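You operate a simulated robot arm through the tools that you are given. There is no shell and no other tool. Be economical: measure what you need, move in short steps, check, and stop when the job is done.

You are at the controls of a simulated two-armed robot. One attempt, no reset.

Task
Take the orange air prop and put it on the top of the small table. Push the drawer marked sizes shut. Shut the template drawer. Take the blue cup and leave it on the bay marked soft. Open the lid of the box marked order. Do these in any order. Set down upright: orange air prop.

It is judged by the outcome, as a careful person would: the job done as asked, and still so three seconds after it is handed in. It fails if anything else is knocked over, pushed out of place, dropped, spilled or broken. A push-on lid holds only when it is set on centred and level and pressed home; a screw cap is set on level and turned clockwise until tight.

Robot
Two 7-joint arms with fingered hands on one trunk, on a base that drives. Base frame: it is fixed to the floor where the robot stands at the start and does not move with it; the origin is under the middle of the robot, x ahead of it, y to its left, z up. Readings come in m, degrees, newtons and seconds.
The left shoulder is at the start at [0.019, 0.092, 1.489], the right one opposite. With the tool pointing down near the work surface each hand reaches from about 0.1 to 0.3 m from the robot's upright axis, wherever it stands, measured 20 degrees to its own side. Places, roughly: bay marked soft (19x22 cm) [-2.08, -6.5, 0.98]; blue cup (7x7x7 cm) [-5.7, -6.6, 0.8]; drawer marked sizes [-6.8, 1.9, 0.7]; lid of the box marked order [-7, 2.1, 1]; orange air prop [0.5, 0.25, 1]; template drawer [-5.6, 1.8, 0.7]; top of the small table (34x26 cm) [-2.74, -0.38, 0.72]. Payload 2.1 kg a hand.
The TCP of each hand is the grasp point between the finger pads, 0.02 m short of the fingertips. In the tool frame z runs along the fingers and y along their closing line. Largest opening 0.068 m; the body of the gripper starts 0.023 m behind the TCP. The gripper is a hand of 5 fingers: y runs from the thumb to the fingers, the wrist lies at [-0.01, -0.079, -0.131] in the tool frame, and closing takes about 1.5 s.
Orientation is that of the tool frame in the base frame, as a unit quaternion [x, y, z, w]. With the fingers straight down and the wrist toward the robot, the tool's x, y and z point along [0, 1, 0], [1, 0, 0] and [0, 0, -1] of the base frame.

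Tools
- The arms move only by the tool move_arm. It takes "left_deltas", "right_deltas" or both (then of equal length, played together; a hand with none holds still); each is a list of rows, each an object (a shift or turn left out is 0, a gripper value left out holds the last) with "jaw": the gripper command, from -1 (fully open) to 1 (shut), values between in proportion; "delta_pos": the shift along the tool's x, y, z in units of 300 mm (1.0 is 300 mm), a list of three; "rotation": the turn, a rotation vector about the tool's x, y, z in units of 90 degrees (1.0 is 90 degrees), a list of three. In form: [{"jaw": jaw, "delta_pos": [tx, ty, tz], "rotation": [rx, ry, rz]}, ...]. A call has 1 to 10 rows; each row is the pose to reach, as a shift and turn from the pose commanded when the call began, along the tool's axes at that moment. A call with a number of a shift or a turn outside -1 to 1 is refused whole. A row lasts 0.2 s, in which the tool goes at most 0.05 m and 8.6 degrees; a call with a longer step from one row to the next is refused whole, and so is a gripper value outside its range. A pose out of reach is approached as far as the arm can. The call stops where the force on the tool passes 40 N (or 10 N more than at its start, if that is more) or the arm is blocked; 0.2 s more then pass. Each finger travels about 0.153 m/s and halts on what it meets, pressing with about 24 N; the grip force reading is that of the motor and also rises with nothing between the fingers. The clock runs only during rows and for 0.2 s after the last one: add rows that repeat a pose to give the fingers time. The reply holds the time, the measured pose of the TCP, the force on the tool along the base axes, the opening and the grip force, in the units named above and with some noise, with the torque about the TCP (base axes, N m) and any sound that the robot's microphone picked up.
- Cameras (640 x 400 px; columns grow to the right, rows downward): "scene" is now at [0.0794, 0.0039, 1.6083]; the picture's right is [0.03, -1.00, 0.00], its down [-0.89, -0.02, -0.45] and it looks along [0.45, 0.01, -0.89] (base axes); focal length 270 px, centre (320, 200). "left" rides on the left gripper at [-0.054, -0.058, -0.072] in its tool frame; the picture's right is [-0.57, -0.39, 0.73], its down [0.73, -0.64, 0.23] and it looks along [0.38, 0.66, 0.65] (tool axes); focal length 226 px, centre (320, 200). "right" rides on the right gripper at [0.054, -0.058, -0.072] in its tool frame; the picture's right is [-0.57, 0.39, -0.73], its down [-0.73, -0.64, 0.23] and it looks along [-0.38, 0.66, 0.65] (tool axes); focal length 226 px, centre (320, 200). There is no depth. A picture from a camera that has moved, and an enlarged one, comes with that camera's place and axes in the base frame and with its lens. The place of the scene camera against the robot may be out by one fixed shift of up to 0.012 m in any direction.
- get_image(camera): a new picture of that camera. It takes no simulated time.
- move_column(by): slides the trunk up (or, below 0, down) by that many m; the arms and the scene camera ride with it, the base frame stays. It gives what a move gives, with no picture.
- roll_base(legs): drives the robot by 1 to 6 legs, each [ahead, left, turn to the left] in m, m and degrees, along the robot's own axes; the way and the turn of a leg run together, so that a leg with both is an arc; at most 1.5 m and 180 degrees a leg. The arms and the cameras ride along, it lands a little off, and it stops where it bumps. It gives what a move gives.
- hand_shape(shape, hand): the hand has 5 fingers and takes this shape, open, in about a second: jaw (thumb against the fingers, like two jaws); tri (thumb and two fingers); tip (a fingertip pinch); poke (one finger out to press); point (the index stretched); flat (the hand flat); cup (the hand cupped); fist (a fist). The gripper value then closes the fingers along that shape, each until it touches; the sizes above hold for jaw. It gives what a move gives, with no picture.
- pan_tilt(pan, tilt): turns the head with the scene camera to pan (to the left, within 86 degrees either way) and tilt (down, from -29 to 69), counted from straight ahead of the robot. It gives what a move gives.
- enlarge(camera, box): a new picture of the part [left, top, right, bottom] of that camera's present view, enlarged. It takes no simulated time.
- close_job(): hands the job in; it is judged then, once.

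Work in short steps. Places have to be worked out from the pictures, the camera data and where the tool is seen: move nearer, look again, correct. Check each grasp and each placing, and mend what went wrong. You have 165 turns and 130 pictures in all, those below and enlarged ones among them. Open the grippers and draw the arms clear of the work before you hand the job in, unless the task says otherwise; then end with one line.

The tools are called as name(argument=value, ...) on one line, values as JSON. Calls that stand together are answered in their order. move_arm: Moves the arms, as the interface text tells. Its arguments: {"type":"object","properties":{"left_deltas":{"type":"array","items":{"type":"object","properties":{"jaw":{"type":"number"},"delta_pos":{"type":"array","items":{"type":"number"}},"rotation":{"type":"array","items":{"type":"number"}}}}},"right_deltas":{"type":"array","items":{"type":"object","properties":{"jaw":{"type":"number"},"delta_pos":{"type":"array","items":{"type":"number"}},"rotation":{"type":"array","items":{"type":"number"}}}}}},"required":[]} The other tools are called the same way: move_column (by) slides the trunk up or down; hand_shape (shape, hand) gives the hand a shape; roll_base (legs) drives the base; pan_tilt (pan, tilt) turns the head that bears the scene camera; get_image (camera) takes a picture; enlarge (camera, box) takes an enlarged picture of a part of a camera's view; close_job () hands the job in.

At the start:

```text
t: 0.0
left_tool_pos: [0.1621, 0.1282, 1.18]
left_ee_rot: [0.707, 0.707, 0.0, 0.0]
left_ft_force: [0.4, -0.6, -0.7]
left_moment: [-0.01, -0.01, 0.0]
left_gripper_width: 0.0678
left_finger_force: 0.1
left_shape: jaw
right_tool_pos: [0.2174, -0.0391, 1.2005]
right_ee_rot: [0.728, 0.685, -0.015, 0.021]
right_ft_force: [-12.0, 2.5, -15.0]
right_moment: [0.19, 0.22, -0.07]
right_gripper_width: 0.0661
right_finger_force: 0.0
right_shape: jaw
trunk travel left (down, up): [-0.728, 0.176]
robot x, y, heading: [0.0014, -0.0053, -0.2]
head pan, tilt: [1.5, 63.2]
```

scene: 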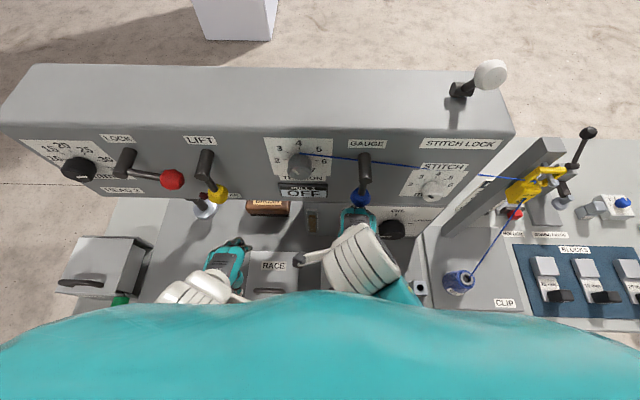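
right: 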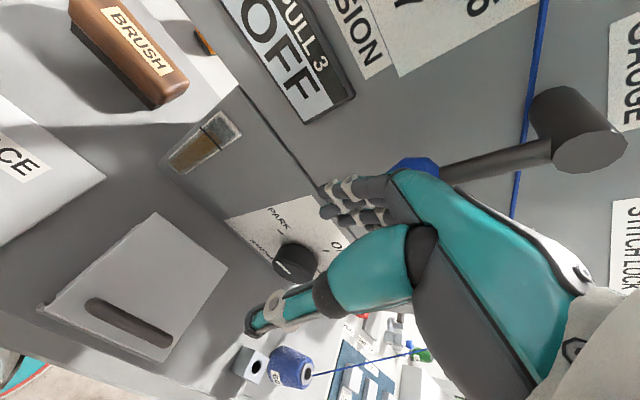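
left: 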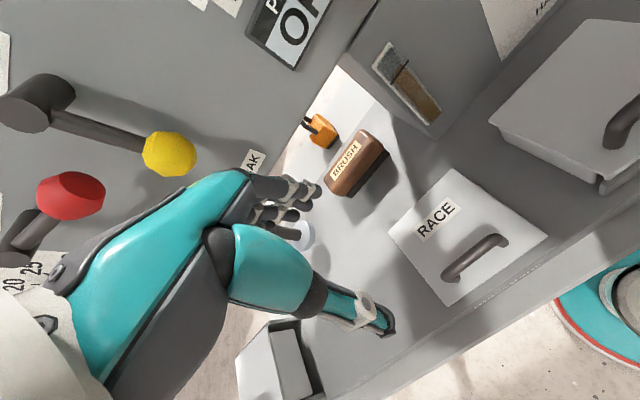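

The right hand reads 12–15 N, so it is probably leaning on the gauge lever. I look closer at both the right hand and the orange item behind the brush before moving anything.

enlarge(camera="left", box=[240, 80, 440, 205])

enlarge(camera="scene", box=[180, 130, 460, 305])

```text
3.20 times, centred on (340, 142) of left
camera zoom: at [0.1035, 0.0728, 1.251], right [-0.39, -0.57, -0.73], down [-0.64, 0.73, -0.23], along [0.66, 0.38, -0.65], focal length 723 px, centre (256, 384)
```

zoom: 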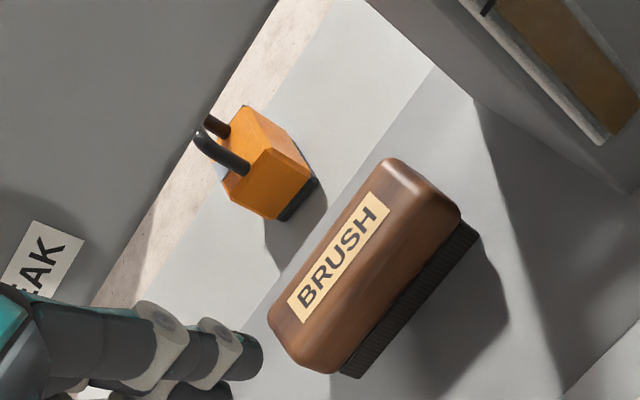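

```text
2.29 times, centred on (320, 218) of scene
camera zoom: at [0.0794, 0.0039, 1.6083], right [0.03, -1.0, 0.0], down [-0.89, -0.02, -0.45], along [0.45, 0.01, -0.89], focal length 617 px, centre (320, 160)
```

zoom: 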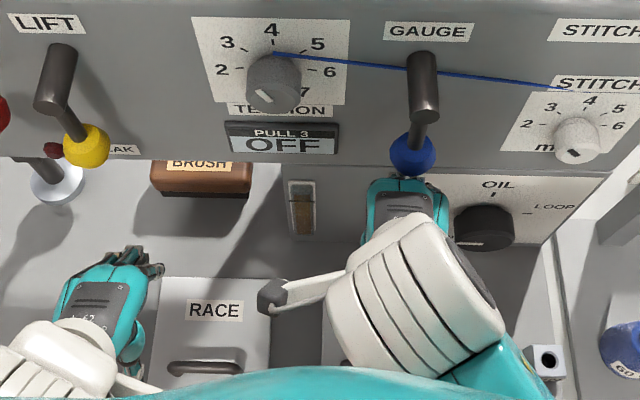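

The blue gauge knob presses the right hand back and down, so I ease that hand straight away from it, toward the robot and a little down.

move_arm(right_deltas=[{"delta_pos": [0, -0.03, 0.03]}, {"delta_pos": [0, -0.08, 0.05]}, {"delta_pos": [0, -0.13, 0.05]}])

pan_tilt(pan=45, tilt=45)

get_image(camera="scene")

get_image(camera="right")

```text
t: 0.8
left_tool_pos: [0.1636, 0.1274, 1.1787]
left_ee_rot: [0.707, 0.707, -0.001, 0.0]
left_ft_force: [0.6, -0.4, 0.8]
left_moment: [0.0, 0.03, 0.0]
left_gripper_width: 0.0679
left_finger_force: 0.0
left_shape: jaw
right_tool_pos: [0.2163, -0.0922, 1.1859]
right_ee_rot: [0.782, 0.619, -0.026, 0.065]
right_ft_force: [-0.7, 0.2, -0.4]
right_moment: [0.01, 0.05, 0.01]
right_gripper_width: 0.0678
right_finger_force: 0.0
right_shape: jaw
trunk travel left (down, up): [-0.728, 0.176]
robot x, y, heading: [-0.0, 0.001, 0.1]
head pan, tilt: [1.5, 63.2]
stopped in row 3 (right hand): the arm was blocked; the commanded pose is now the measured one
```

```text
t: 1.9
left_tool_pos: [0.1639, 0.1263, 1.18]
left_ee_rot: [0.708, 0.707, -0.001, 0.001]
left_ft_force: [-0.8, -0.3, 0.2]
left_moment: [0.03, 0.01, -0.02]
left_gripper_width: 0.0677
left_finger_force: 0.1
left_shape: jaw
right_tool_pos: [0.217, -0.0925, 1.1861]
right_ee_rot: [0.782, 0.619, -0.025, 0.065]
right_ft_force: [0.9, 0.3, 0.5]
right_moment: [-0.01, 0.0, 0.02]
right_gripper_width: 0.0677
right_finger_force: 0.1
right_shape: jaw
trunk travel left (down, up): [-0.728, 0.176]
robot x, y, heading: [0.003, -0.005, -0.0]
head pan, tilt: [45.0, 45.0]
```

```text
124 pictures are left
camera scene: at [0.0764, 0.0594, 1.6315], right [0.71, -0.71, 0.0], down [-0.5, -0.5, -0.71], along [0.5, 0.5, -0.71], focal length 270 px, centre (320, 200)
```

scene: 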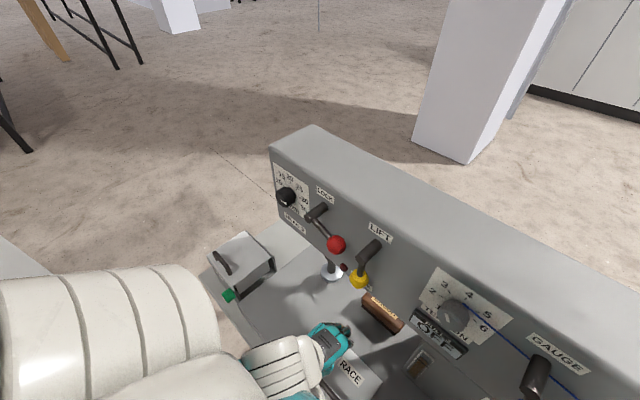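

```text
123 pictures are left
camera right: at [0.1704, -0.0169, 1.2471], right [0.21, -0.54, 0.82], down [-0.78, -0.59, -0.19], along [0.58, -0.6, -0.55], focal length 226 px, centre (320, 200)
```

right: 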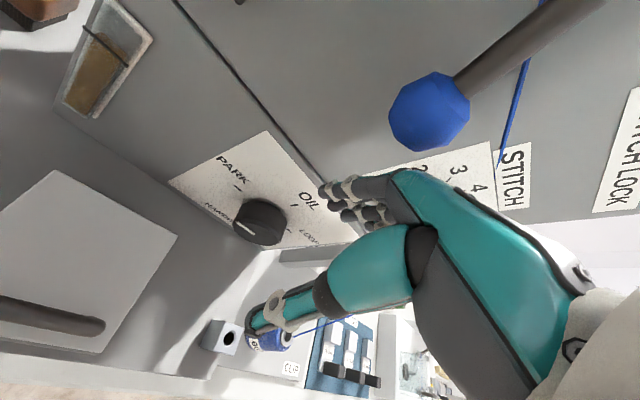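

The right hand is clear now. I back straight out 0.35 m and look around to see the machine's layout.

roll_base(legs=[[-0.35, 0, 0]])

pan_tilt(pan=30, tilt=35)

get_image(camera="scene")

```text
t: 4.2
left_tool_pos: [-0.1902, 0.1267, 1.1801]
left_ee_rot: [0.706, 0.708, -0.001, 0.0]
left_ft_force: [-0.7, 0.5, 0.3]
left_moment: [-0.03, -0.01, -0.02]
left_gripper_width: 0.0677
left_finger_force: 0.1
left_shape: jaw
right_tool_pos: [-0.1359, -0.0921, 1.1867]
right_ee_rot: [0.781, 0.62, -0.025, 0.065]
right_ft_force: [-0.3, -0.1, 1.0]
right_moment: [0.0, -0.03, 0.0]
right_gripper_width: 0.0681
right_finger_force: 0.0
right_shape: jaw
trunk travel left (down, up): [-0.728, 0.176]
robot x, y, heading: [-0.351, -0.0058, 0.1]
head pan, tilt: [45.0, 45.0]
```

```text
t: 4.9
left_tool_pos: [-0.1888, 0.1268, 1.1781]
left_ee_rot: [0.706, 0.709, 0.0, 0.0]
left_ft_force: [0.3, 0.5, 1.1]
left_moment: [0.03, 0.01, -0.01]
left_gripper_width: 0.0679
left_finger_force: 0.0
left_shape: jaw
right_tool_pos: [-0.135, -0.0917, 1.1864]
right_ee_rot: [0.781, 0.62, -0.026, 0.064]
right_ft_force: [0.5, -1.1, -0.6]
right_moment: [-0.01, -0.02, -0.01]
right_gripper_width: 0.0674
right_finger_force: 0.0
right_shape: jaw
trunk travel left (down, up): [-0.728, 0.176]
robot x, y, heading: [-0.3518, -0.0033, 0.1]
head pan, tilt: [30.0, 35.0]
```

```text
122 pictures are left
camera scene: at [-0.2571, 0.0458, 1.6463], right [0.5, -0.86, 0.0], down [-0.5, -0.29, -0.82], along [0.71, 0.41, -0.57], focal length 270 px, centre (320, 200)
```

scene: 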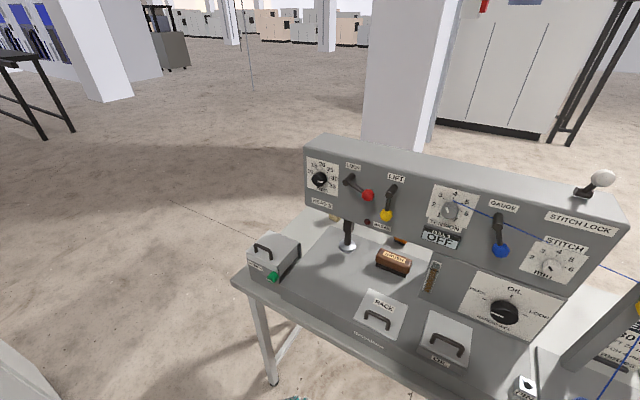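

The prop stands behind the machine head, so I'll go round to the back. First I check what is to the left.

pan_tilt(pan=85, tilt=35)

get_image(camera="scene")

pan_tilt(pan=-70, tilt=30)

get_image(camera="scene")

```text
t: 6.2
left_tool_pos: [-0.1878, 0.1275, 1.1786]
left_ee_rot: [0.706, 0.708, 0.0, 0.0]
left_ft_force: [0.3, -0.7, 0.5]
left_moment: [0.0, 0.03, -0.03]
left_gripper_width: 0.0679
left_finger_force: 0.1
left_shape: jaw
right_tool_pos: [-0.1355, -0.0919, 1.1863]
right_ee_rot: [0.781, 0.62, -0.025, 0.065]
right_ft_force: [0.0, -0.2, -0.5]
right_moment: [0.0, -0.02, 0.01]
right_gripper_width: 0.0675
right_finger_force: 0.1
right_shape: jaw
trunk travel left (down, up): [-0.728, 0.176]
robot x, y, heading: [-0.3541, 0.0, 0.3]
head pan, tilt: [85.0, 35.0]
```

```text
121 pictures are left
camera scene: at [-0.3257, 0.0892, 1.6463], right [1.0, -0.08, 0.0], down [-0.05, -0.57, -0.82], along [0.07, 0.82, -0.57], focal length 270 px, centre (320, 200)
```

scene: 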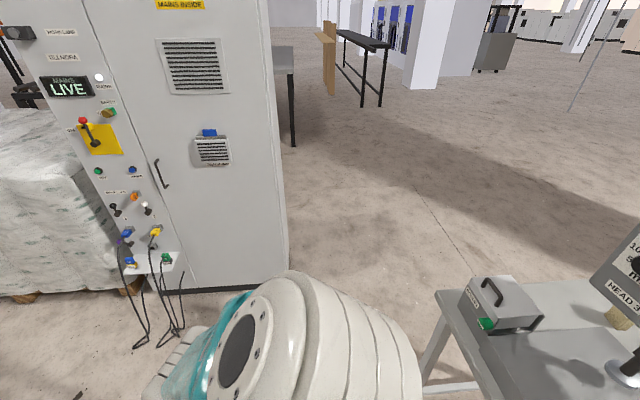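

```text
t: 8.6
left_tool_pos: [-0.1895, 0.1266, 1.1803]
left_ee_rot: [0.706, 0.708, 0.001, 0.0]
left_ft_force: [0.4, -0.2, -0.5]
left_moment: [0.0, 0.02, 0.01]
left_gripper_width: 0.0678
left_finger_force: 0.0
left_shape: jaw
right_tool_pos: [-0.1353, -0.0923, 1.187]
right_ee_rot: [0.781, 0.621, -0.025, 0.064]
right_ft_force: [0.0, 0.1, -0.7]
right_moment: [-0.04, 0.01, -0.05]
right_gripper_width: 0.0678
right_finger_force: 0.2
right_shape: jaw
trunk travel left (down, up): [-0.728, 0.176]
robot x, y, heading: [-0.3524, -0.0002, 0.2]
head pan, tilt: [-70.0, 30.0]
```

```text
120 pictures are left
camera scene: at [-0.3018, -0.0835, 1.6541], right [-0.94, -0.35, 0.0], down [-0.17, 0.47, -0.87], along [0.3, -0.81, -0.5], focal length 270 px, centre (320, 200)
```

scene: 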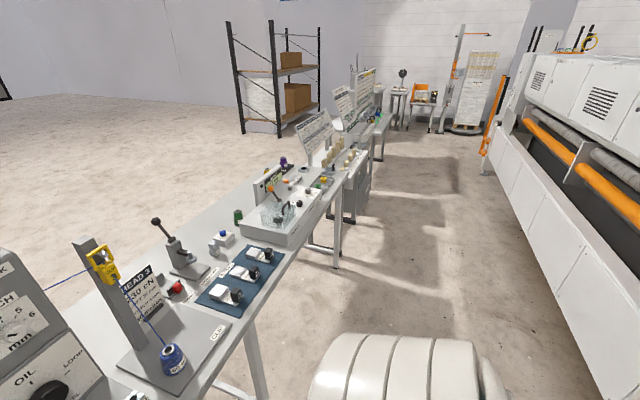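

The route round the left end is free: the table's left edge is at y≈0.58 and the cabinet corner at about (-0.47, 1.38). I drive left, forward, turn about, and approach the back of the machine.

roll_base(legs=[[0.0, 0.93, 0], [1.5, 0, 0], [0, 0, 180]])

pan_tilt(pan=40, tilt=30)

get_image(camera="scene")

```text
t: 27.6
left_tool_pos: [0.926, 0.8029, 1.1798]
left_ee_rot: [-0.705, 0.709, 0.0, 0.0]
left_ft_force: [-0.3, -0.2, -0.3]
left_moment: [-0.02, 0.04, 0.02]
left_gripper_width: 0.0677
left_finger_force: 0.0
left_shape: jaw
right_tool_pos: [0.8727, 1.0238, 1.1855]
right_ee_rot: [-0.615, 0.785, 0.064, 0.025]
right_ft_force: [-0.1, 0.4, -0.9]
right_moment: [-0.01, 0.0, -0.02]
right_gripper_width: 0.0678
right_finger_force: 0.0
right_shape: jaw
trunk travel left (down, up): [-0.728, 0.176]
robot x, y, heading: [1.0873, 0.9291, 179.4]
head pan, tilt: [-70.0, 30.0]
```

```text
t: 29.4
left_tool_pos: [0.924, 0.8028, 1.1795]
left_ee_rot: [-0.705, 0.709, 0.0, 0.0]
left_ft_force: [-1.1, -0.2, 0.7]
left_moment: [0.01, -0.01, 0.01]
left_gripper_width: 0.0678
left_finger_force: 0.1
left_shape: jaw
right_tool_pos: [0.8728, 1.0234, 1.1865]
right_ee_rot: [-0.616, 0.785, 0.065, 0.025]
right_ft_force: [-0.2, 0.0, 0.9]
right_moment: [0.0, 0.04, 0.02]
right_gripper_width: 0.0674
right_finger_force: 0.0
right_shape: jaw
trunk travel left (down, up): [-0.728, 0.176]
robot x, y, heading: [1.0898, 0.9267, 179.6]
head pan, tilt: [40.0, 30.0]
```

```text
119 pictures are left
camera scene: at [1.0158, 0.8735, 1.6541], right [-0.64, 0.77, 0.0], down [0.39, 0.32, -0.87], along [-0.67, -0.55, -0.5], focal length 270 px, centre (320, 200)
```

scene: 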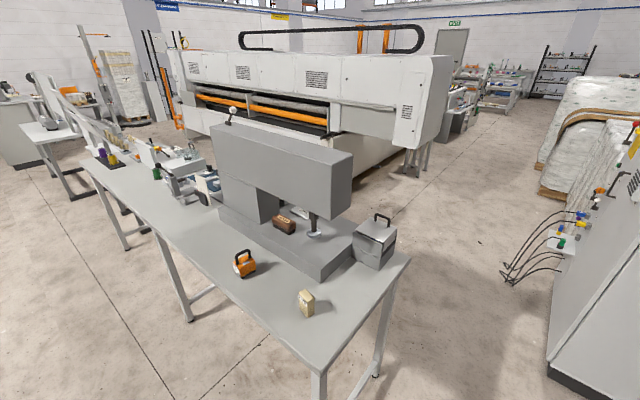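

From the back the orange prop stands open on the table at about (0.63, 0.21), with the table's back edge at x≈0.73. I slide along behind the table to face it.

roll_base(legs=[[0, 0.64, 0.4]])

pan_tilt(pan=0, tilt=50)

get_image(camera="scene")

get_image(camera="left")

```text
t: 33.0
left_tool_pos: [0.9211, 0.1639, 1.1789]
left_ee_rot: [-0.705, 0.709, -0.001, -0.001]
left_ft_force: [0.6, -0.6, -0.4]
left_moment: [0.01, 0.01, -0.01]
left_gripper_width: 0.068
left_finger_force: 0.0
left_shape: jaw
right_tool_pos: [0.8698, 0.3838, 1.1867]
right_ee_rot: [-0.618, 0.783, 0.064, 0.025]
right_ft_force: [0.4, -0.3, 0.6]
right_moment: [0.02, -0.05, 0.01]
right_gripper_width: 0.0679
right_finger_force: 0.1
right_shape: jaw
trunk travel left (down, up): [-0.728, 0.176]
robot x, y, heading: [1.0887, 0.2909, 179.8]
head pan, tilt: [40.0, 30.0]
```

```text
t: 34.1
left_tool_pos: [0.9204, 0.1647, 1.179]
left_ee_rot: [-0.705, 0.709, 0.001, -0.001]
left_ft_force: [-0.1, -0.4, 0.1]
left_moment: [0.01, 0.0, 0.0]
left_gripper_width: 0.0677
left_finger_force: 0.1
left_shape: jaw
right_tool_pos: [0.8689, 0.3848, 1.1859]
right_ee_rot: [-0.617, 0.784, 0.065, 0.026]
right_ft_force: [0.0, -0.7, 0.7]
right_moment: [0.03, -0.01, 0.01]
right_gripper_width: 0.0677
right_finger_force: 0.0
right_shape: jaw
trunk travel left (down, up): [-0.728, 0.176]
robot x, y, heading: [1.0848, 0.2913, 179.8]
head pan, tilt: [0.0, 50.0]
```

```text
118 pictures are left
camera scene: at [1.0047, 0.2933, 1.6246], right [0.0, 1.0, 0.0], down [0.77, 0.0, -0.64], along [-0.64, 0.0, -0.77], focal length 270 px, centre (320, 200)
```

scene: 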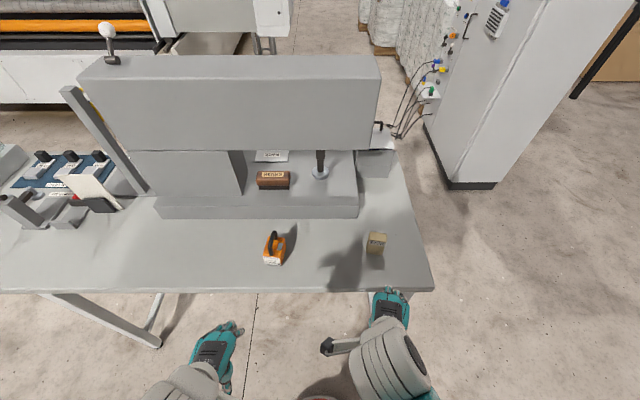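

```text
117 pictures are left
camera left: at [0.9792, 0.2193, 1.251], right [0.39, 0.56, -0.73], down [0.64, -0.74, -0.23], along [-0.67, -0.37, -0.65], focal length 226 px, centre (320, 200)
```

left: 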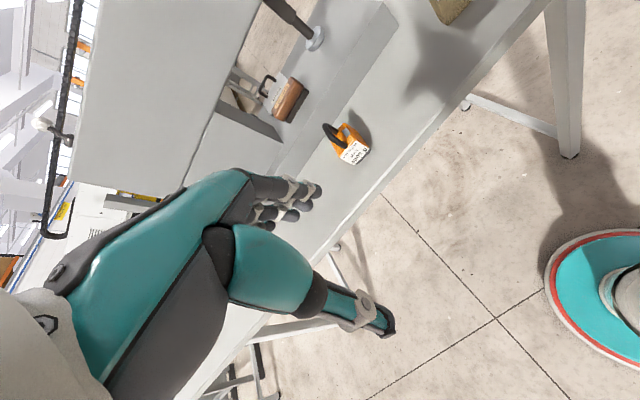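

enlarge(camera="scene", box=[210, 180, 410, 305])

enlarge(camera="left", box=[270, 80, 430, 180])

```text
3.20 times, centred on (310, 242) of scene
camera zoom: at [1.0047, 0.2933, 1.6246], right [0.0, 1.0, 0.0], down [0.77, 0.0, -0.64], along [-0.64, 0.0, -0.77], focal length 863 px, centre (352, 64)
```

zoom: 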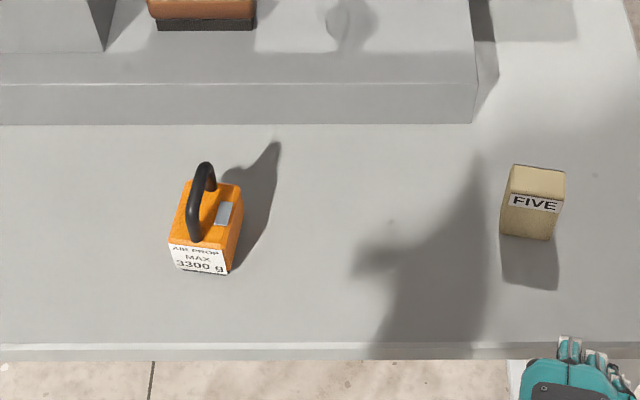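

```text
4.00 times, centred on (350, 130) of left
camera zoom: at [0.9792, 0.2193, 1.251], right [0.39, 0.56, -0.73], down [0.64, -0.74, -0.23], along [-0.67, -0.37, -0.65], focal length 904 px, centre (200, 480)
```

zoom: 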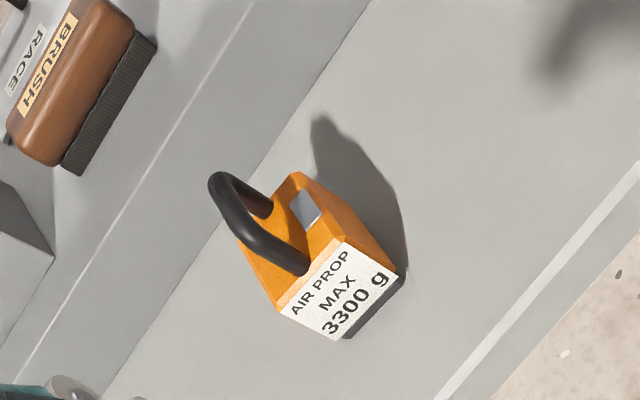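

The prop's black handle runs fore-and-aft at roughly (0.64, 0.17), tilted a few degrees. I turn the left hand about 95° so its fingers close across the handle.

move_arm(left_deltas=[{"rotation": [0, 0, 0.095], "jaw": -1}, {"rotation": [0, 0, 0.19]}, {"rotation": [0, 0, 0.285]}, {"rotation": [0, 0, 0.38]}, {"rotation": [0, 0, 0.475]}, {"rotation": [0, 0, 0.57]}, {"rotation": [0, 0, 0.665]}, {"rotation": [0, 0, 0.76]}, {"rotation": [0, 0, 0.855]}, {"rotation": [0, 0, 0.95]}])

roll_base(legs=[[0.2, 0, 0.2]])

get_image(camera="left")

get_image(camera="scene")

```text
t: 36.3
left_tool_pos: [0.9204, 0.1634, 1.1785]
left_ee_rot: [-0.037, 0.999, 0.0, -0.001]
left_ft_force: [0.1, 0.2, 0.6]
left_moment: [-0.02, 0.02, 0.03]
left_gripper_width: 0.0674
left_finger_force: 0.0
left_shape: jaw
right_tool_pos: [0.8682, 0.3847, 1.186]
right_ee_rot: [-0.617, 0.784, 0.065, 0.026]
right_ft_force: [0.0, 0.1, -0.3]
right_moment: [0.03, -0.02, 0.03]
right_gripper_width: 0.0676
right_finger_force: 0.0
right_shape: jaw
trunk travel left (down, up): [-0.728, 0.176]
robot x, y, heading: [1.0855, 0.2909, 179.8]
head pan, tilt: [0.0, 50.0]
```

```text
t: 37.9
left_tool_pos: [0.7151, 0.1656, 1.1793]
left_ee_rot: [-0.036, 0.999, 0.0, 0.001]
left_ft_force: [-1.0, -0.1, -0.3]
left_moment: [0.0, 0.01, -0.01]
left_gripper_width: 0.0678
left_finger_force: 0.0
left_shape: jaw
right_tool_pos: [0.6619, 0.3866, 1.1853]
right_ee_rot: [-0.616, 0.784, 0.065, 0.025]
right_ft_force: [-0.7, -0.3, 0.5]
right_moment: [0.01, -0.02, 0.01]
right_gripper_width: 0.0677
right_finger_force: 0.1
right_shape: jaw
trunk travel left (down, up): [-0.728, 0.176]
robot x, y, heading: [0.8803, 0.288, 179.6]
head pan, tilt: [0.0, 50.0]
```

```text
114 pictures are left
camera left: at [0.7733, 0.112, 1.2511], right [0.59, -0.35, -0.73], down [-0.69, -0.69, -0.23], along [-0.42, 0.64, -0.65], focal length 226 px, centre (320, 200)
```

left: 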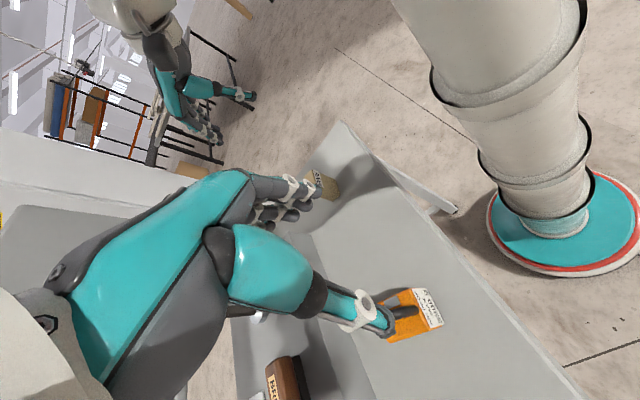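

```text
113 pictures are left
camera scene: at [0.7985, 0.2948, 1.6245], right [0.01, 1.0, 0.0], down [0.77, -0.01, -0.64], along [-0.64, 0.0, -0.77], focal length 270 px, centre (320, 200)
```

scene: 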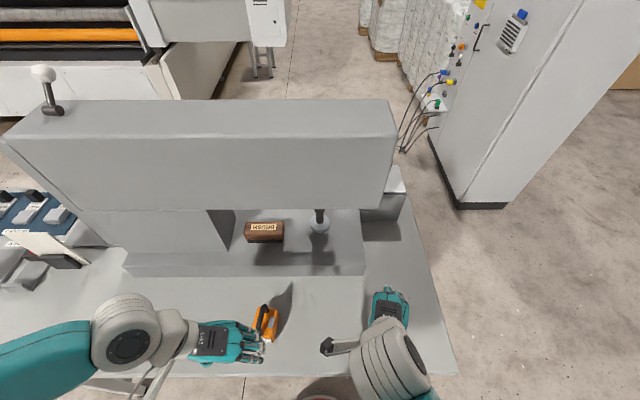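

The handle is at about (0.635, 0.16) from both views. I move over it, finish the turn, lower 5 cm and look again.

move_arm(left_deltas=[{"delta_pos": [0.1, 0, 0], "rotation": [0, 0, 0.06]}, {"delta_pos": [0.2, -0.02, 0], "rotation": [0, 0, 0.11]}, {"delta_pos": [0.25, -0.04, 0.08], "rotation": [0, 0, 0.11]}, {"delta_pos": [0.25, -0.04, 0.18], "rotation": [0, 0, 0.11]}])

get_image(camera="left")

enlarge(camera="scene", box=[180, 260, 340, 360])

```text
t: 38.9
left_tool_pos: [0.6407, 0.1506, 1.125]
left_ee_rot: [0.051, 0.999, 0.0, 0.001]
left_ft_force: [0.3, 0.3, 0.4]
left_moment: [-0.02, 0.02, -0.01]
left_gripper_width: 0.0676
left_finger_force: 0.0
left_shape: jaw
right_tool_pos: [0.6639, 0.3865, 1.1867]
right_ee_rot: [-0.615, 0.785, 0.065, 0.025]
right_ft_force: [0.1, 0.1, 0.5]
right_moment: [0.0, 0.01, 0.0]
right_gripper_width: 0.0679
right_finger_force: 0.1
right_shape: jaw
trunk travel left (down, up): [-0.728, 0.176]
robot x, y, heading: [0.8806, 0.2912, 179.8]
head pan, tilt: [0.0, 50.0]
```

```text
112 pictures are left
camera left: at [0.6887, 0.0882, 1.1963], right [0.52, -0.44, -0.73], down [-0.79, -0.56, -0.23], along [-0.31, 0.7, -0.65], focal length 226 px, centre (320, 200)
```

left: 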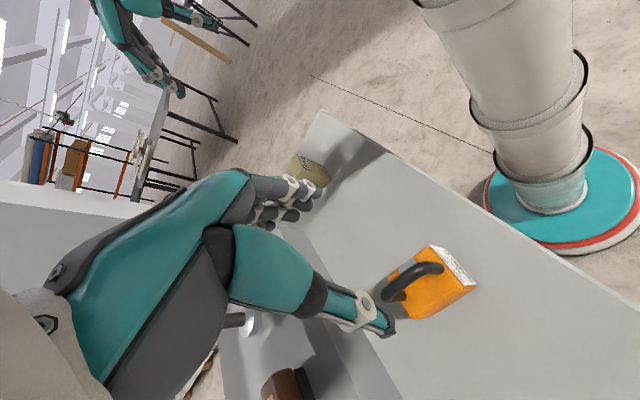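

```text
4.00 times, centred on (260, 310) of scene
camera zoom: at [0.7998, 0.2949, 1.6246], right [0.01, 1.0, 0.0], down [0.77, -0.01, -0.64], along [-0.64, 0.0, -0.77], focal length 1079 px, centre (560, -240)
```

zoom: 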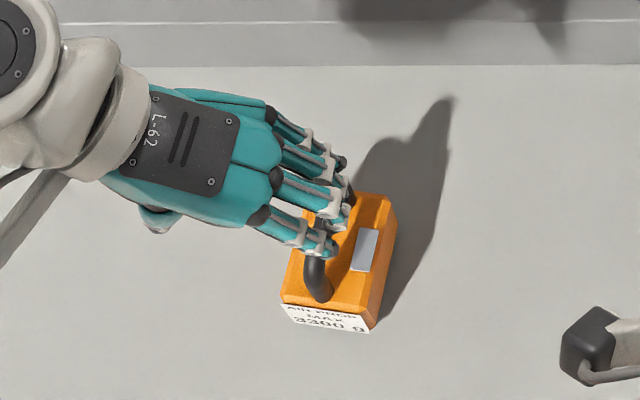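

Cross-checking both views puts the handle lower than I assumed: z≈0.97, at about (0.61, 0.147). I roll forward 3 cm and lower about 9 cm, then check.

roll_base(legs=[[0.03, 0, 0]])

move_arm(left_deltas=[{"delta_pos": [0, 0, 0.1]}, {"delta_pos": [0, 0, 0.2]}, {"delta_pos": [0, 0, 0.28]}])

get_image(camera="left")

enlarge(camera="scene", box=[180, 260, 340, 360])

```text
t: 39.7
left_tool_pos: [0.6085, 0.1516, 1.1239]
left_ee_rot: [0.051, 0.999, 0.0, 0.002]
left_ft_force: [0.0, 0.5, -0.3]
left_moment: [0.02, -0.02, 0.02]
left_gripper_width: 0.0679
left_finger_force: 0.1
left_shape: jaw
right_tool_pos: [0.632, 0.3862, 1.1852]
right_ee_rot: [-0.616, 0.785, 0.064, 0.026]
right_ft_force: [-0.6, 0.4, 0.5]
right_moment: [0.02, 0.0, 0.03]
right_gripper_width: 0.0678
right_finger_force: 0.0
right_shape: jaw
trunk travel left (down, up): [-0.728, 0.176]
robot x, y, heading: [0.847, 0.2911, 179.7]
head pan, tilt: [0.0, 50.0]
```

```text
t: 40.5
left_tool_pos: [0.6093, 0.1529, 1.0395]
left_ee_rot: [0.051, 0.999, 0.0, 0.0]
left_ft_force: [-0.1, 0.8, 0.1]
left_moment: [-0.03, -0.01, 0.01]
left_gripper_width: 0.0677
left_finger_force: 0.1
left_shape: jaw
right_tool_pos: [0.6337, 0.3867, 1.1857]
right_ee_rot: [-0.615, 0.785, 0.064, 0.026]
right_ft_force: [-0.2, 0.5, -0.5]
right_moment: [0.0, 0.01, -0.02]
right_gripper_width: 0.0676
right_finger_force: 0.1
right_shape: jaw
trunk travel left (down, up): [-0.728, 0.176]
robot x, y, heading: [0.8536, 0.2909, 180.1]
head pan, tilt: [0.0, 50.0]
```

```text
110 pictures are left
camera left: at [0.6573, 0.09, 1.111], right [0.52, -0.44, -0.73], down [-0.79, -0.56, -0.23], along [-0.31, 0.7, -0.65], focal length 226 px, centre (320, 200)
```

left: 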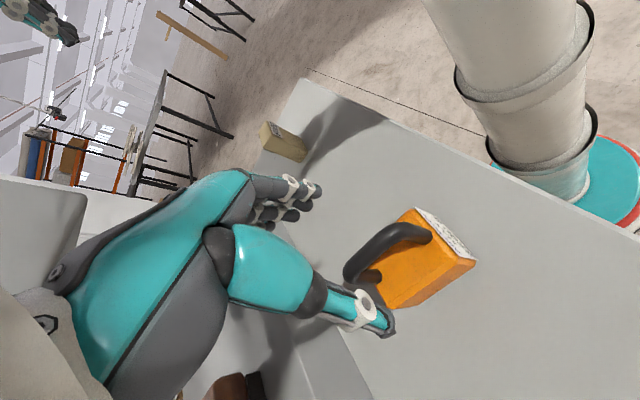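

```text
4.00 times, centred on (260, 310) of scene
camera zoom: at [0.7691, 0.2951, 1.6246], right [0.01, 1.0, 0.0], down [0.77, 0.0, -0.64], along [-0.64, 0.0, -0.77], focal length 1079 px, centre (560, -240)
```

zoom: 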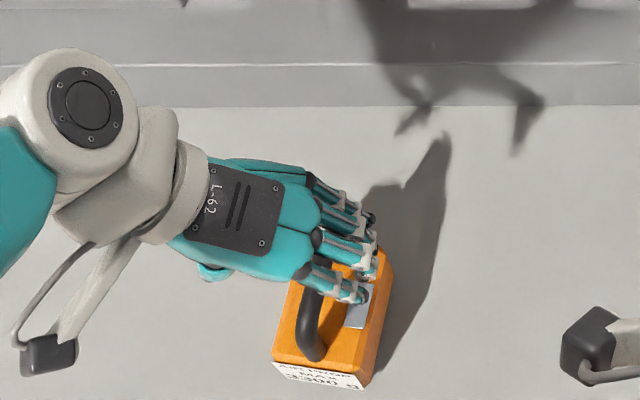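

The handle now sits centred about 6 cm below the grasp point. I descend 5.5 cm and check before closing.

move_arm(left_deltas=[{"delta_pos": [0, 0.012, 0.07]}, {"delta_pos": [0, 0.012, 0.13]}, {"delta_pos": [0, 0.012, 0.18]}])

get_image(camera="left")

```text
t: 41.3
left_tool_pos: [0.6124, 0.1588, 1.0124]
left_ee_rot: [0.05, 0.999, 0.0, 0.001]
left_ft_force: [-0.3, -0.3, 0.8]
left_moment: [0.02, -0.01, -0.01]
left_gripper_width: 0.0677
left_finger_force: 0.0
left_shape: jaw
left hand out of reach, approached as far as the arm can: row 2, 3
right_tool_pos: [0.6337, 0.3874, 1.187]
right_ee_rot: [-0.616, 0.785, 0.065, 0.025]
right_ft_force: [0.3, -0.2, 0.1]
right_moment: [0.0, 0.01, -0.02]
right_gripper_width: 0.068
right_finger_force: 0.0
right_shape: jaw
trunk travel left (down, up): [-0.728, 0.176]
robot x, y, heading: [0.8503, 0.2946, 179.6]
head pan, tilt: [0.0, 50.0]
```

```text
108 pictures are left
camera left: at [0.6601, 0.0947, 1.0836], right [0.52, -0.44, -0.73], down [-0.79, -0.56, -0.23], along [-0.31, 0.7, -0.65], focal length 226 px, centre (320, 200)
```

left: 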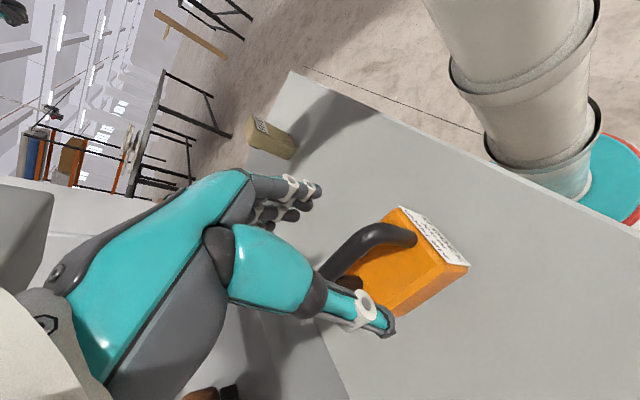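

The arm is at its reach limit and the handle is ~3 cm below. I lower the trunk 3.2 cm instead and look.

move_column(by=-0.032)

get_image(camera="left")

```text
t: 42.2
left_tool_pos: [0.6123, 0.1559, 0.9783]
left_ee_rot: [0.05, 0.999, 0.0, 0.0]
left_ft_force: [0.8, 0.8, -0.3]
left_moment: [-0.03, 0.01, 0.01]
left_gripper_width: 0.0678
left_finger_force: 0.0
left_shape: jaw
right_tool_pos: [0.639, 0.4416, 1.1448]
right_ee_rot: [-0.57, 0.813, 0.097, 0.076]
right_ft_force: [-0.8, 0.8, -0.4]
right_moment: [0.0, 0.0, 0.0]
right_gripper_width: 0.0679
right_finger_force: 0.0
right_shape: jaw
trunk travel left (down, up): [-0.696, 0.208]
robot x, y, heading: [0.8524, 0.2888, 179.7]
head pan, tilt: [0.0, 50.0]
stopped: the arm was blocked; the commanded pose is now the measured one
```

```text
107 pictures are left
camera left: at [0.6608, 0.093, 1.0499], right [0.53, -0.44, -0.73], down [-0.79, -0.56, -0.23], along [-0.31, 0.7, -0.65], focal length 226 px, centre (320, 200)
```

left: 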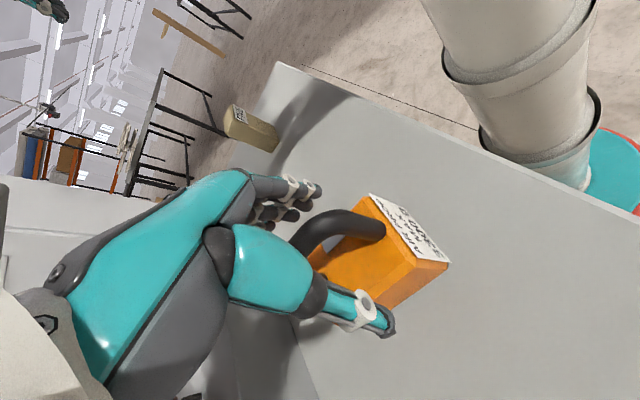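

The handle passes right between thumb and fingers. I close the left hand.

move_arm(left_deltas=[{"jaw": 0}, {"jaw": 1}, {"jaw": 1}, {"jaw": 1}, {"jaw": 1}, {"jaw": 1}, {"jaw": 1}, {"jaw": 1}])

get_image(camera="left")

```text
t: 44.0
left_tool_pos: [0.6131, 0.1552, 0.9776]
left_ee_rot: [0.049, 0.999, 0.0, 0.0]
left_ft_force: [0.1, 0.3, -1.8]
left_moment: [0.03, 0.02, 0.01]
left_gripper_width: 0.0
left_finger_force: 23.6
left_shape: jaw
right_tool_pos: [0.6396, 0.4405, 1.1437]
right_ee_rot: [-0.569, 0.813, 0.097, 0.074]
right_ft_force: [-0.5, -0.9, 0.3]
right_moment: [0.02, 0.0, 0.02]
right_gripper_width: 0.0677
right_finger_force: 0.1
right_shape: jaw
trunk travel left (down, up): [-0.696, 0.208]
robot x, y, heading: [0.8514, 0.2939, 179.6]
head pan, tilt: [0.0, 50.0]
```

```text
106 pictures are left
camera left: at [0.6607, 0.0927, 1.0499], right [0.53, -0.44, -0.73], down [-0.79, -0.56, -0.23], along [-0.31, 0.7, -0.65], focal length 226 px, centre (320, 200)
```

left: 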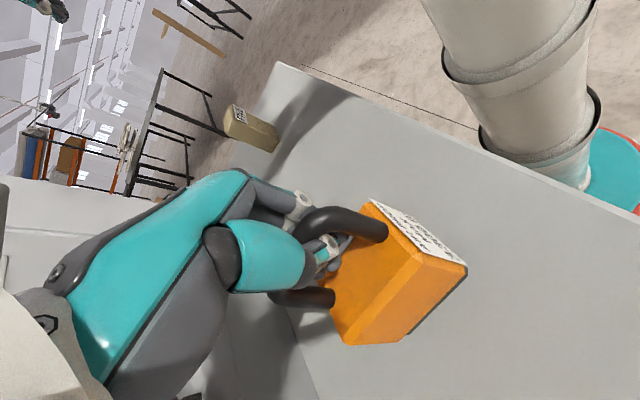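

The fingers closed to zero inside the loop, below the crossbar. I reopen, rise 2 cm, and look.

move_arm(left_deltas=[{"jaw": 0}, {"jaw": -1}, {"jaw": -1}, {"jaw": -1}, {"jaw": -1}, {"jaw": -1}, {"jaw": -1}, {"delta_pos": [0, 0, -0.04], "jaw": -1}, {"delta_pos": [0, 0, -0.065], "jaw": -1}])

get_image(camera="left")

```text
t: 46.0
left_tool_pos: [0.6125, 0.1571, 0.9971]
left_ee_rot: [0.05, 0.999, 0.0, 0.0]
left_ft_force: [0.2, 1.0, 0.7]
left_moment: [-0.02, 0.0, 0.03]
left_gripper_width: 0.0678
left_finger_force: 0.1
left_shape: jaw
left hand out of reach, approached as far as the arm can: row 8
right_tool_pos: [0.639, 0.4414, 1.1447]
right_ee_rot: [-0.57, 0.813, 0.096, 0.074]
right_ft_force: [0.2, 0.1, 0.2]
right_moment: [-0.05, 0.01, 0.01]
right_gripper_width: 0.0675
right_finger_force: 0.1
right_shape: jaw
trunk travel left (down, up): [-0.696, 0.208]
robot x, y, heading: [0.8549, 0.2925, 179.5]
head pan, tilt: [0.0, 50.0]
```

```text
105 pictures are left
camera left: at [0.6609, 0.0934, 1.07], right [0.53, -0.44, -0.73], down [-0.79, -0.56, -0.23], along [-0.31, 0.7, -0.65], focal length 226 px, centre (320, 200)
```

left: 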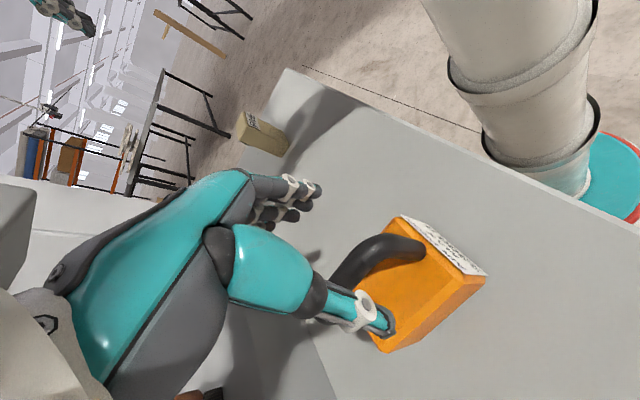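

I now read the handle as an arch whose apex is about level with the grasp point, slightly to -x/-y. I shift about 1 cm that way and close again.

move_arm(left_deltas=[{"delta_pos": [0.03, -0.02, 0.01], "jaw": -1}, {"delta_pos": [0.03, -0.02, 0.01], "jaw": 0}, {"delta_pos": [0.03, -0.02, 0.01], "jaw": 1}, {"delta_pos": [0.03, -0.02, 0.01], "jaw": 1}, {"delta_pos": [0.03, -0.02, 0.01], "jaw": 1}, {"delta_pos": [0.03, -0.02, 0.01], "jaw": 1}, {"delta_pos": [0.03, -0.02, 0.01], "jaw": 1}, {"delta_pos": [0.03, -0.02, 0.01], "jaw": 1}])

get_image(camera="left")

enlarge(camera="scene", box=[180, 260, 340, 360])

```text
t: 47.8
left_tool_pos: [0.602, 0.151, 0.9949]
left_ee_rot: [0.05, 0.999, 0.0, 0.0]
left_ft_force: [-0.2, 0.8, -1.1]
left_moment: [-0.04, 0.03, 0.0]
left_gripper_width: 0.006
left_finger_force: 24.1
left_shape: jaw
right_tool_pos: [0.6389, 0.4414, 1.1441]
right_ee_rot: [-0.569, 0.813, 0.096, 0.075]
right_ft_force: [1.1, 0.1, -0.1]
right_moment: [-0.01, 0.03, -0.02]
right_gripper_width: 0.0677
right_finger_force: 0.0
right_shape: jaw
trunk travel left (down, up): [-0.696, 0.208]
robot x, y, heading: [0.8495, 0.2922, 179.8]
head pan, tilt: [0.0, 50.0]
```

```text
104 pictures are left
camera left: at [0.6507, 0.0876, 1.0663], right [0.53, -0.44, -0.73], down [-0.79, -0.56, -0.23], along [-0.31, 0.7, -0.65], focal length 226 px, centre (320, 200)
```

left: 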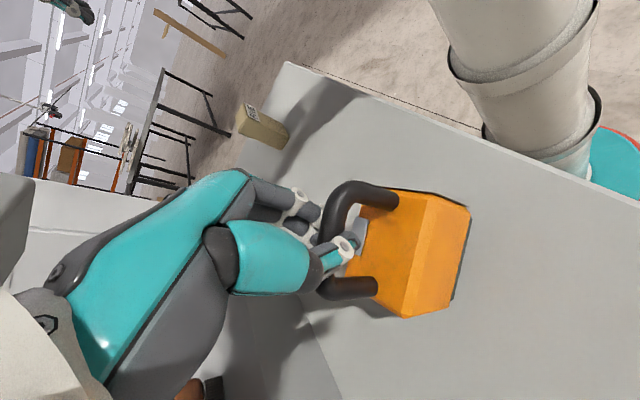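

```text
4.00 times, centred on (260, 310) of scene
camera zoom: at [0.769, 0.2948, 1.5922], right [0.01, 1.0, 0.0], down [0.77, 0.0, -0.64], along [-0.64, 0.0, -0.77], focal length 1079 px, centre (560, -240)
```

zoom: 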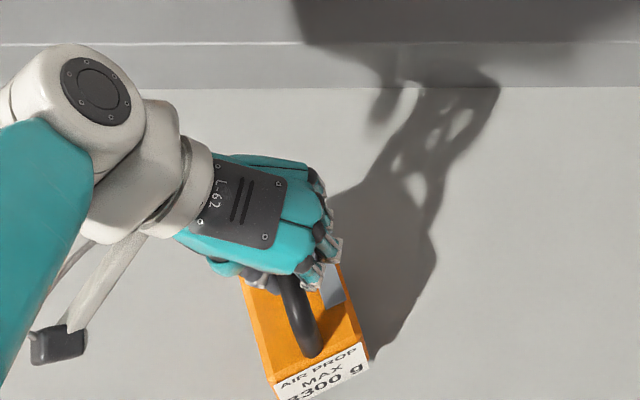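

The hand holds the bar (6 mm opening, prop swivelled to fit). I lift 5 cm and check that it hangs level.

move_arm(left_deltas=[{"delta_pos": [0, 0, -0.06], "jaw": 1}, {"delta_pos": [0, 0, -0.12]}, {"delta_pos": [0, 0, -0.18]}, {"delta_pos": [0, 0, -0.18]}])

get_image(camera="left")

get_image(camera="scene")

```text
t: 48.8
left_tool_pos: [0.6036, 0.1512, 1.0503]
left_ee_rot: [0.049, 0.999, -0.001, 0.0]
left_ft_force: [0.4, 0.4, -1.5]
left_moment: [-0.04, 0.03, 0.02]
left_gripper_width: 0.0059
left_finger_force: 24.2
left_shape: jaw
right_tool_pos: [0.6405, 0.4414, 1.1438]
right_ee_rot: [-0.569, 0.813, 0.096, 0.075]
right_ft_force: [-1.2, -0.7, -0.4]
right_moment: [0.01, 0.02, -0.02]
right_gripper_width: 0.0677
right_finger_force: 0.0
right_shape: jaw
trunk travel left (down, up): [-0.696, 0.208]
robot x, y, heading: [0.8466, 0.2918, 180.0]
head pan, tilt: [0.0, 50.0]
```

```text
102 pictures are left
camera left: at [0.6516, 0.0871, 1.121], right [0.53, -0.44, -0.73], down [-0.79, -0.56, -0.23], along [-0.31, 0.7, -0.65], focal length 226 px, centre (320, 200)
```

left: 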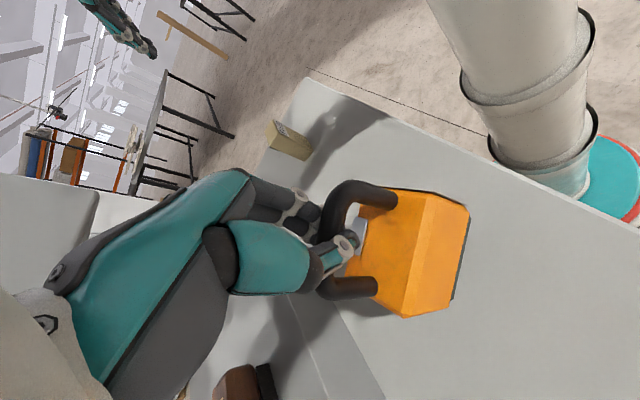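

```text
101 pictures are left
camera scene: at [0.7689, 0.2948, 1.5922], right [0.01, 1.0, 0.0], down [0.77, 0.0, -0.64], along [-0.64, 0.0, -0.77], focal length 270 px, centre (320, 200)
```

scene: 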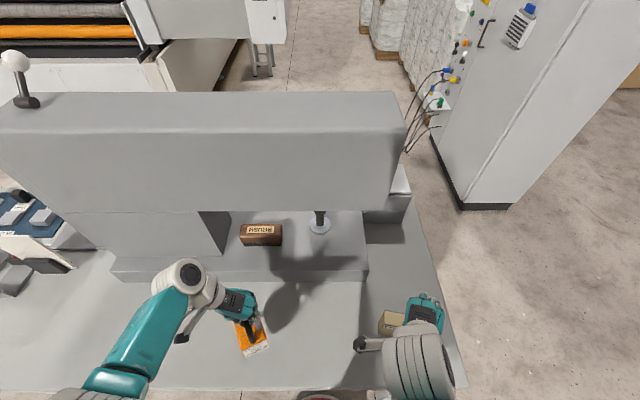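

The prop is held firmly and hangs as it stood. I back off from the table, go round its end with margin, and look ahead toward the small table.

roll_base(legs=[[-0.32, 0, 0], [0, -0.71, 0], [1.35, 0, 0]])

pan_tilt(pan=25, tilt=20)

get_image(camera="scene")

```text
t: 61.0
left_tool_pos: [-0.4285, 0.8939, 1.049]
left_ee_rot: [0.053, 0.999, 0.0, -0.001]
left_ft_force: [1.0, -0.4, -2.5]
left_moment: [0.0, 0.01, 0.04]
left_gripper_width: 0.006
left_finger_force: 23.8
left_shape: jaw
right_tool_pos: [-0.3902, 1.1846, 1.1453]
right_ee_rot: [-0.567, 0.815, 0.094, 0.075]
right_ft_force: [-0.2, 0.0, 0.1]
right_moment: [0.02, 0.0, 0.05]
right_gripper_width: 0.0678
right_finger_force: 0.0
right_shape: jaw
trunk travel left (down, up): [-0.696, 0.208]
robot x, y, heading: [-0.1804, 1.0372, 179.2]
head pan, tilt: [0.0, 50.0]
```

```text
t: 61.9
left_tool_pos: [-0.4284, 0.8941, 1.0495]
left_ee_rot: [0.054, 0.999, 0.0, 0.0]
left_ft_force: [-0.5, 0.4, -1.4]
left_moment: [0.03, 0.01, -0.02]
left_gripper_width: 0.006
left_finger_force: 24.4
left_shape: jaw
right_tool_pos: [-0.3908, 1.1846, 1.1445]
right_ee_rot: [-0.567, 0.815, 0.097, 0.075]
right_ft_force: [1.2, -0.6, 0.3]
right_moment: [0.0, 0.0, -0.03]
right_gripper_width: 0.0679
right_finger_force: 0.2
right_shape: jaw
trunk travel left (down, up): [-0.696, 0.208]
robot x, y, heading: [-0.1802, 1.0367, 179.1]
head pan, tilt: [25.0, 20.0]
```

```text
100 pictures are left
camera scene: at [-0.27, 0.9983, 1.6377], right [-0.41, 0.91, 0.0], down [0.31, 0.14, -0.94], along [-0.86, -0.39, -0.34], focal length 270 px, centre (320, 200)
```

scene: 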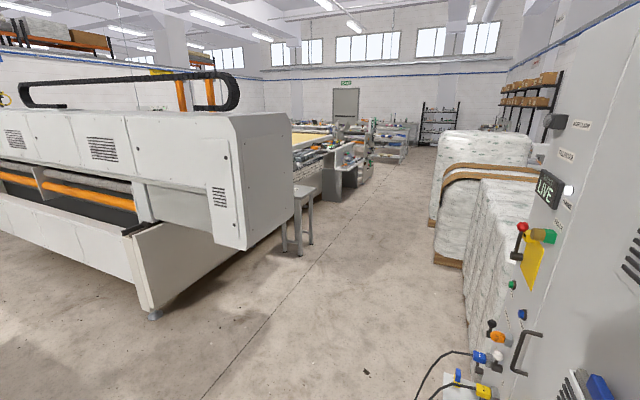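

The small table stands just past the end of the big machine, with open aisle beside it. I drive there and turn to face it (toward -y).

roll_base(legs=[[1.45, 0.48, 0], [1.08, 0, 0], [0, 0, 90]])

pan_tilt(pan=0, tilt=40)

get_image(camera="scene")

```text
refused: leg 1 is longer than a leg can be; nothing moved
```

```text
t: 62.8
left_tool_pos: [-0.4281, 0.8939, 1.05]
left_ee_rot: [0.053, 0.999, 0.001, -0.001]
left_ft_force: [-0.4, -0.2, -2.4]
left_moment: [-0.01, -0.02, -0.01]
left_gripper_width: 0.0059
left_finger_force: 23.7
left_shape: jaw
right_tool_pos: [-0.3894, 1.1854, 1.1446]
right_ee_rot: [-0.567, 0.814, 0.096, 0.076]
right_ft_force: [-0.1, 0.1, -0.4]
right_moment: [0.0, 0.01, 0.04]
right_gripper_width: 0.0679
right_finger_force: 0.0
right_shape: jaw
trunk travel left (down, up): [-0.696, 0.208]
robot x, y, heading: [-0.1831, 1.0339, 179.3]
head pan, tilt: [0.0, 40.0]
```

```text
99 pictures are left
camera scene: at [-0.2702, 1.0375, 1.6064], right [0.01, 1.0, 0.0], down [0.64, -0.01, -0.77], along [-0.77, 0.01, -0.64], focal length 270 px, centre (320, 200)
```

scene: 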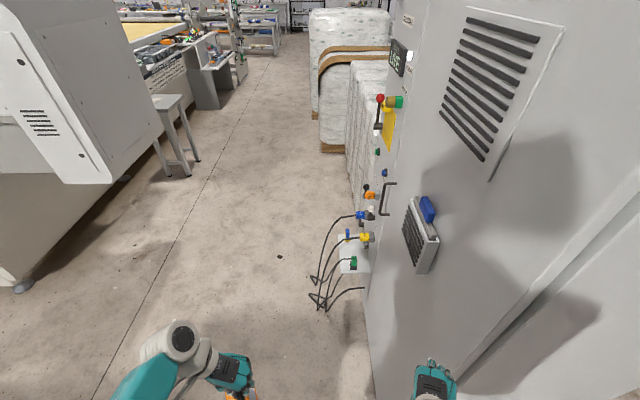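

One leg was too long, nothing moved. The cabinet with cables is close on the right, so I first slide left, then drive ahead.

roll_base(legs=[[0, 0.47, 0], [1.3, 0, 0], [1.24, 0, 0], [0, 0, 90]])

get_image(camera="scene")

```text
t: 81.4
left_tool_pos: [-2.5491, 0.2883, 1.0488]
left_ee_rot: [-0.694, 0.72, 0.0, 0.0]
left_ft_force: [-0.5, 0.1, -3.0]
left_moment: [0.02, -0.01, 0.05]
left_gripper_width: 0.0061
left_finger_force: 24.1
left_shape: jaw
right_tool_pos: [-2.8414, 0.3055, 1.1445]
right_ee_rot: [0.982, -0.141, -0.121, 0.019]
right_ft_force: [0.5, 0.6, -0.5]
right_moment: [-0.05, -0.03, -0.02]
right_gripper_width: 0.0679
right_finger_force: 0.1
right_shape: jaw
trunk travel left (down, up): [-0.696, 0.208]
robot x, y, heading: [-2.7045, 0.5248, -86.8]
head pan, tilt: [0.0, 40.0]
```

```text
98 pictures are left
camera scene: at [-2.6917, 0.4305, 1.6063], right [-1.0, -0.06, 0.0], down [-0.04, 0.64, -0.77], along [0.04, -0.76, -0.64], focal length 270 px, centre (320, 200)
```

scene: 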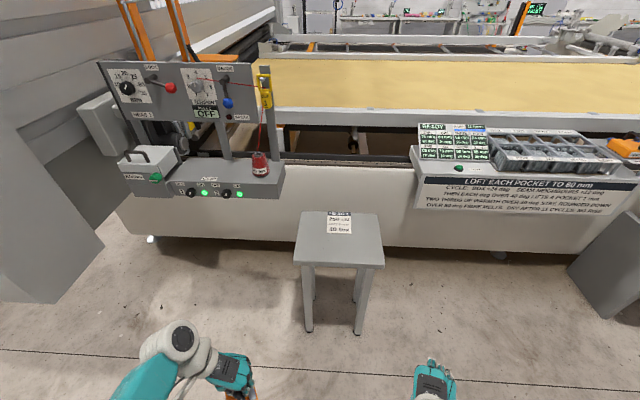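

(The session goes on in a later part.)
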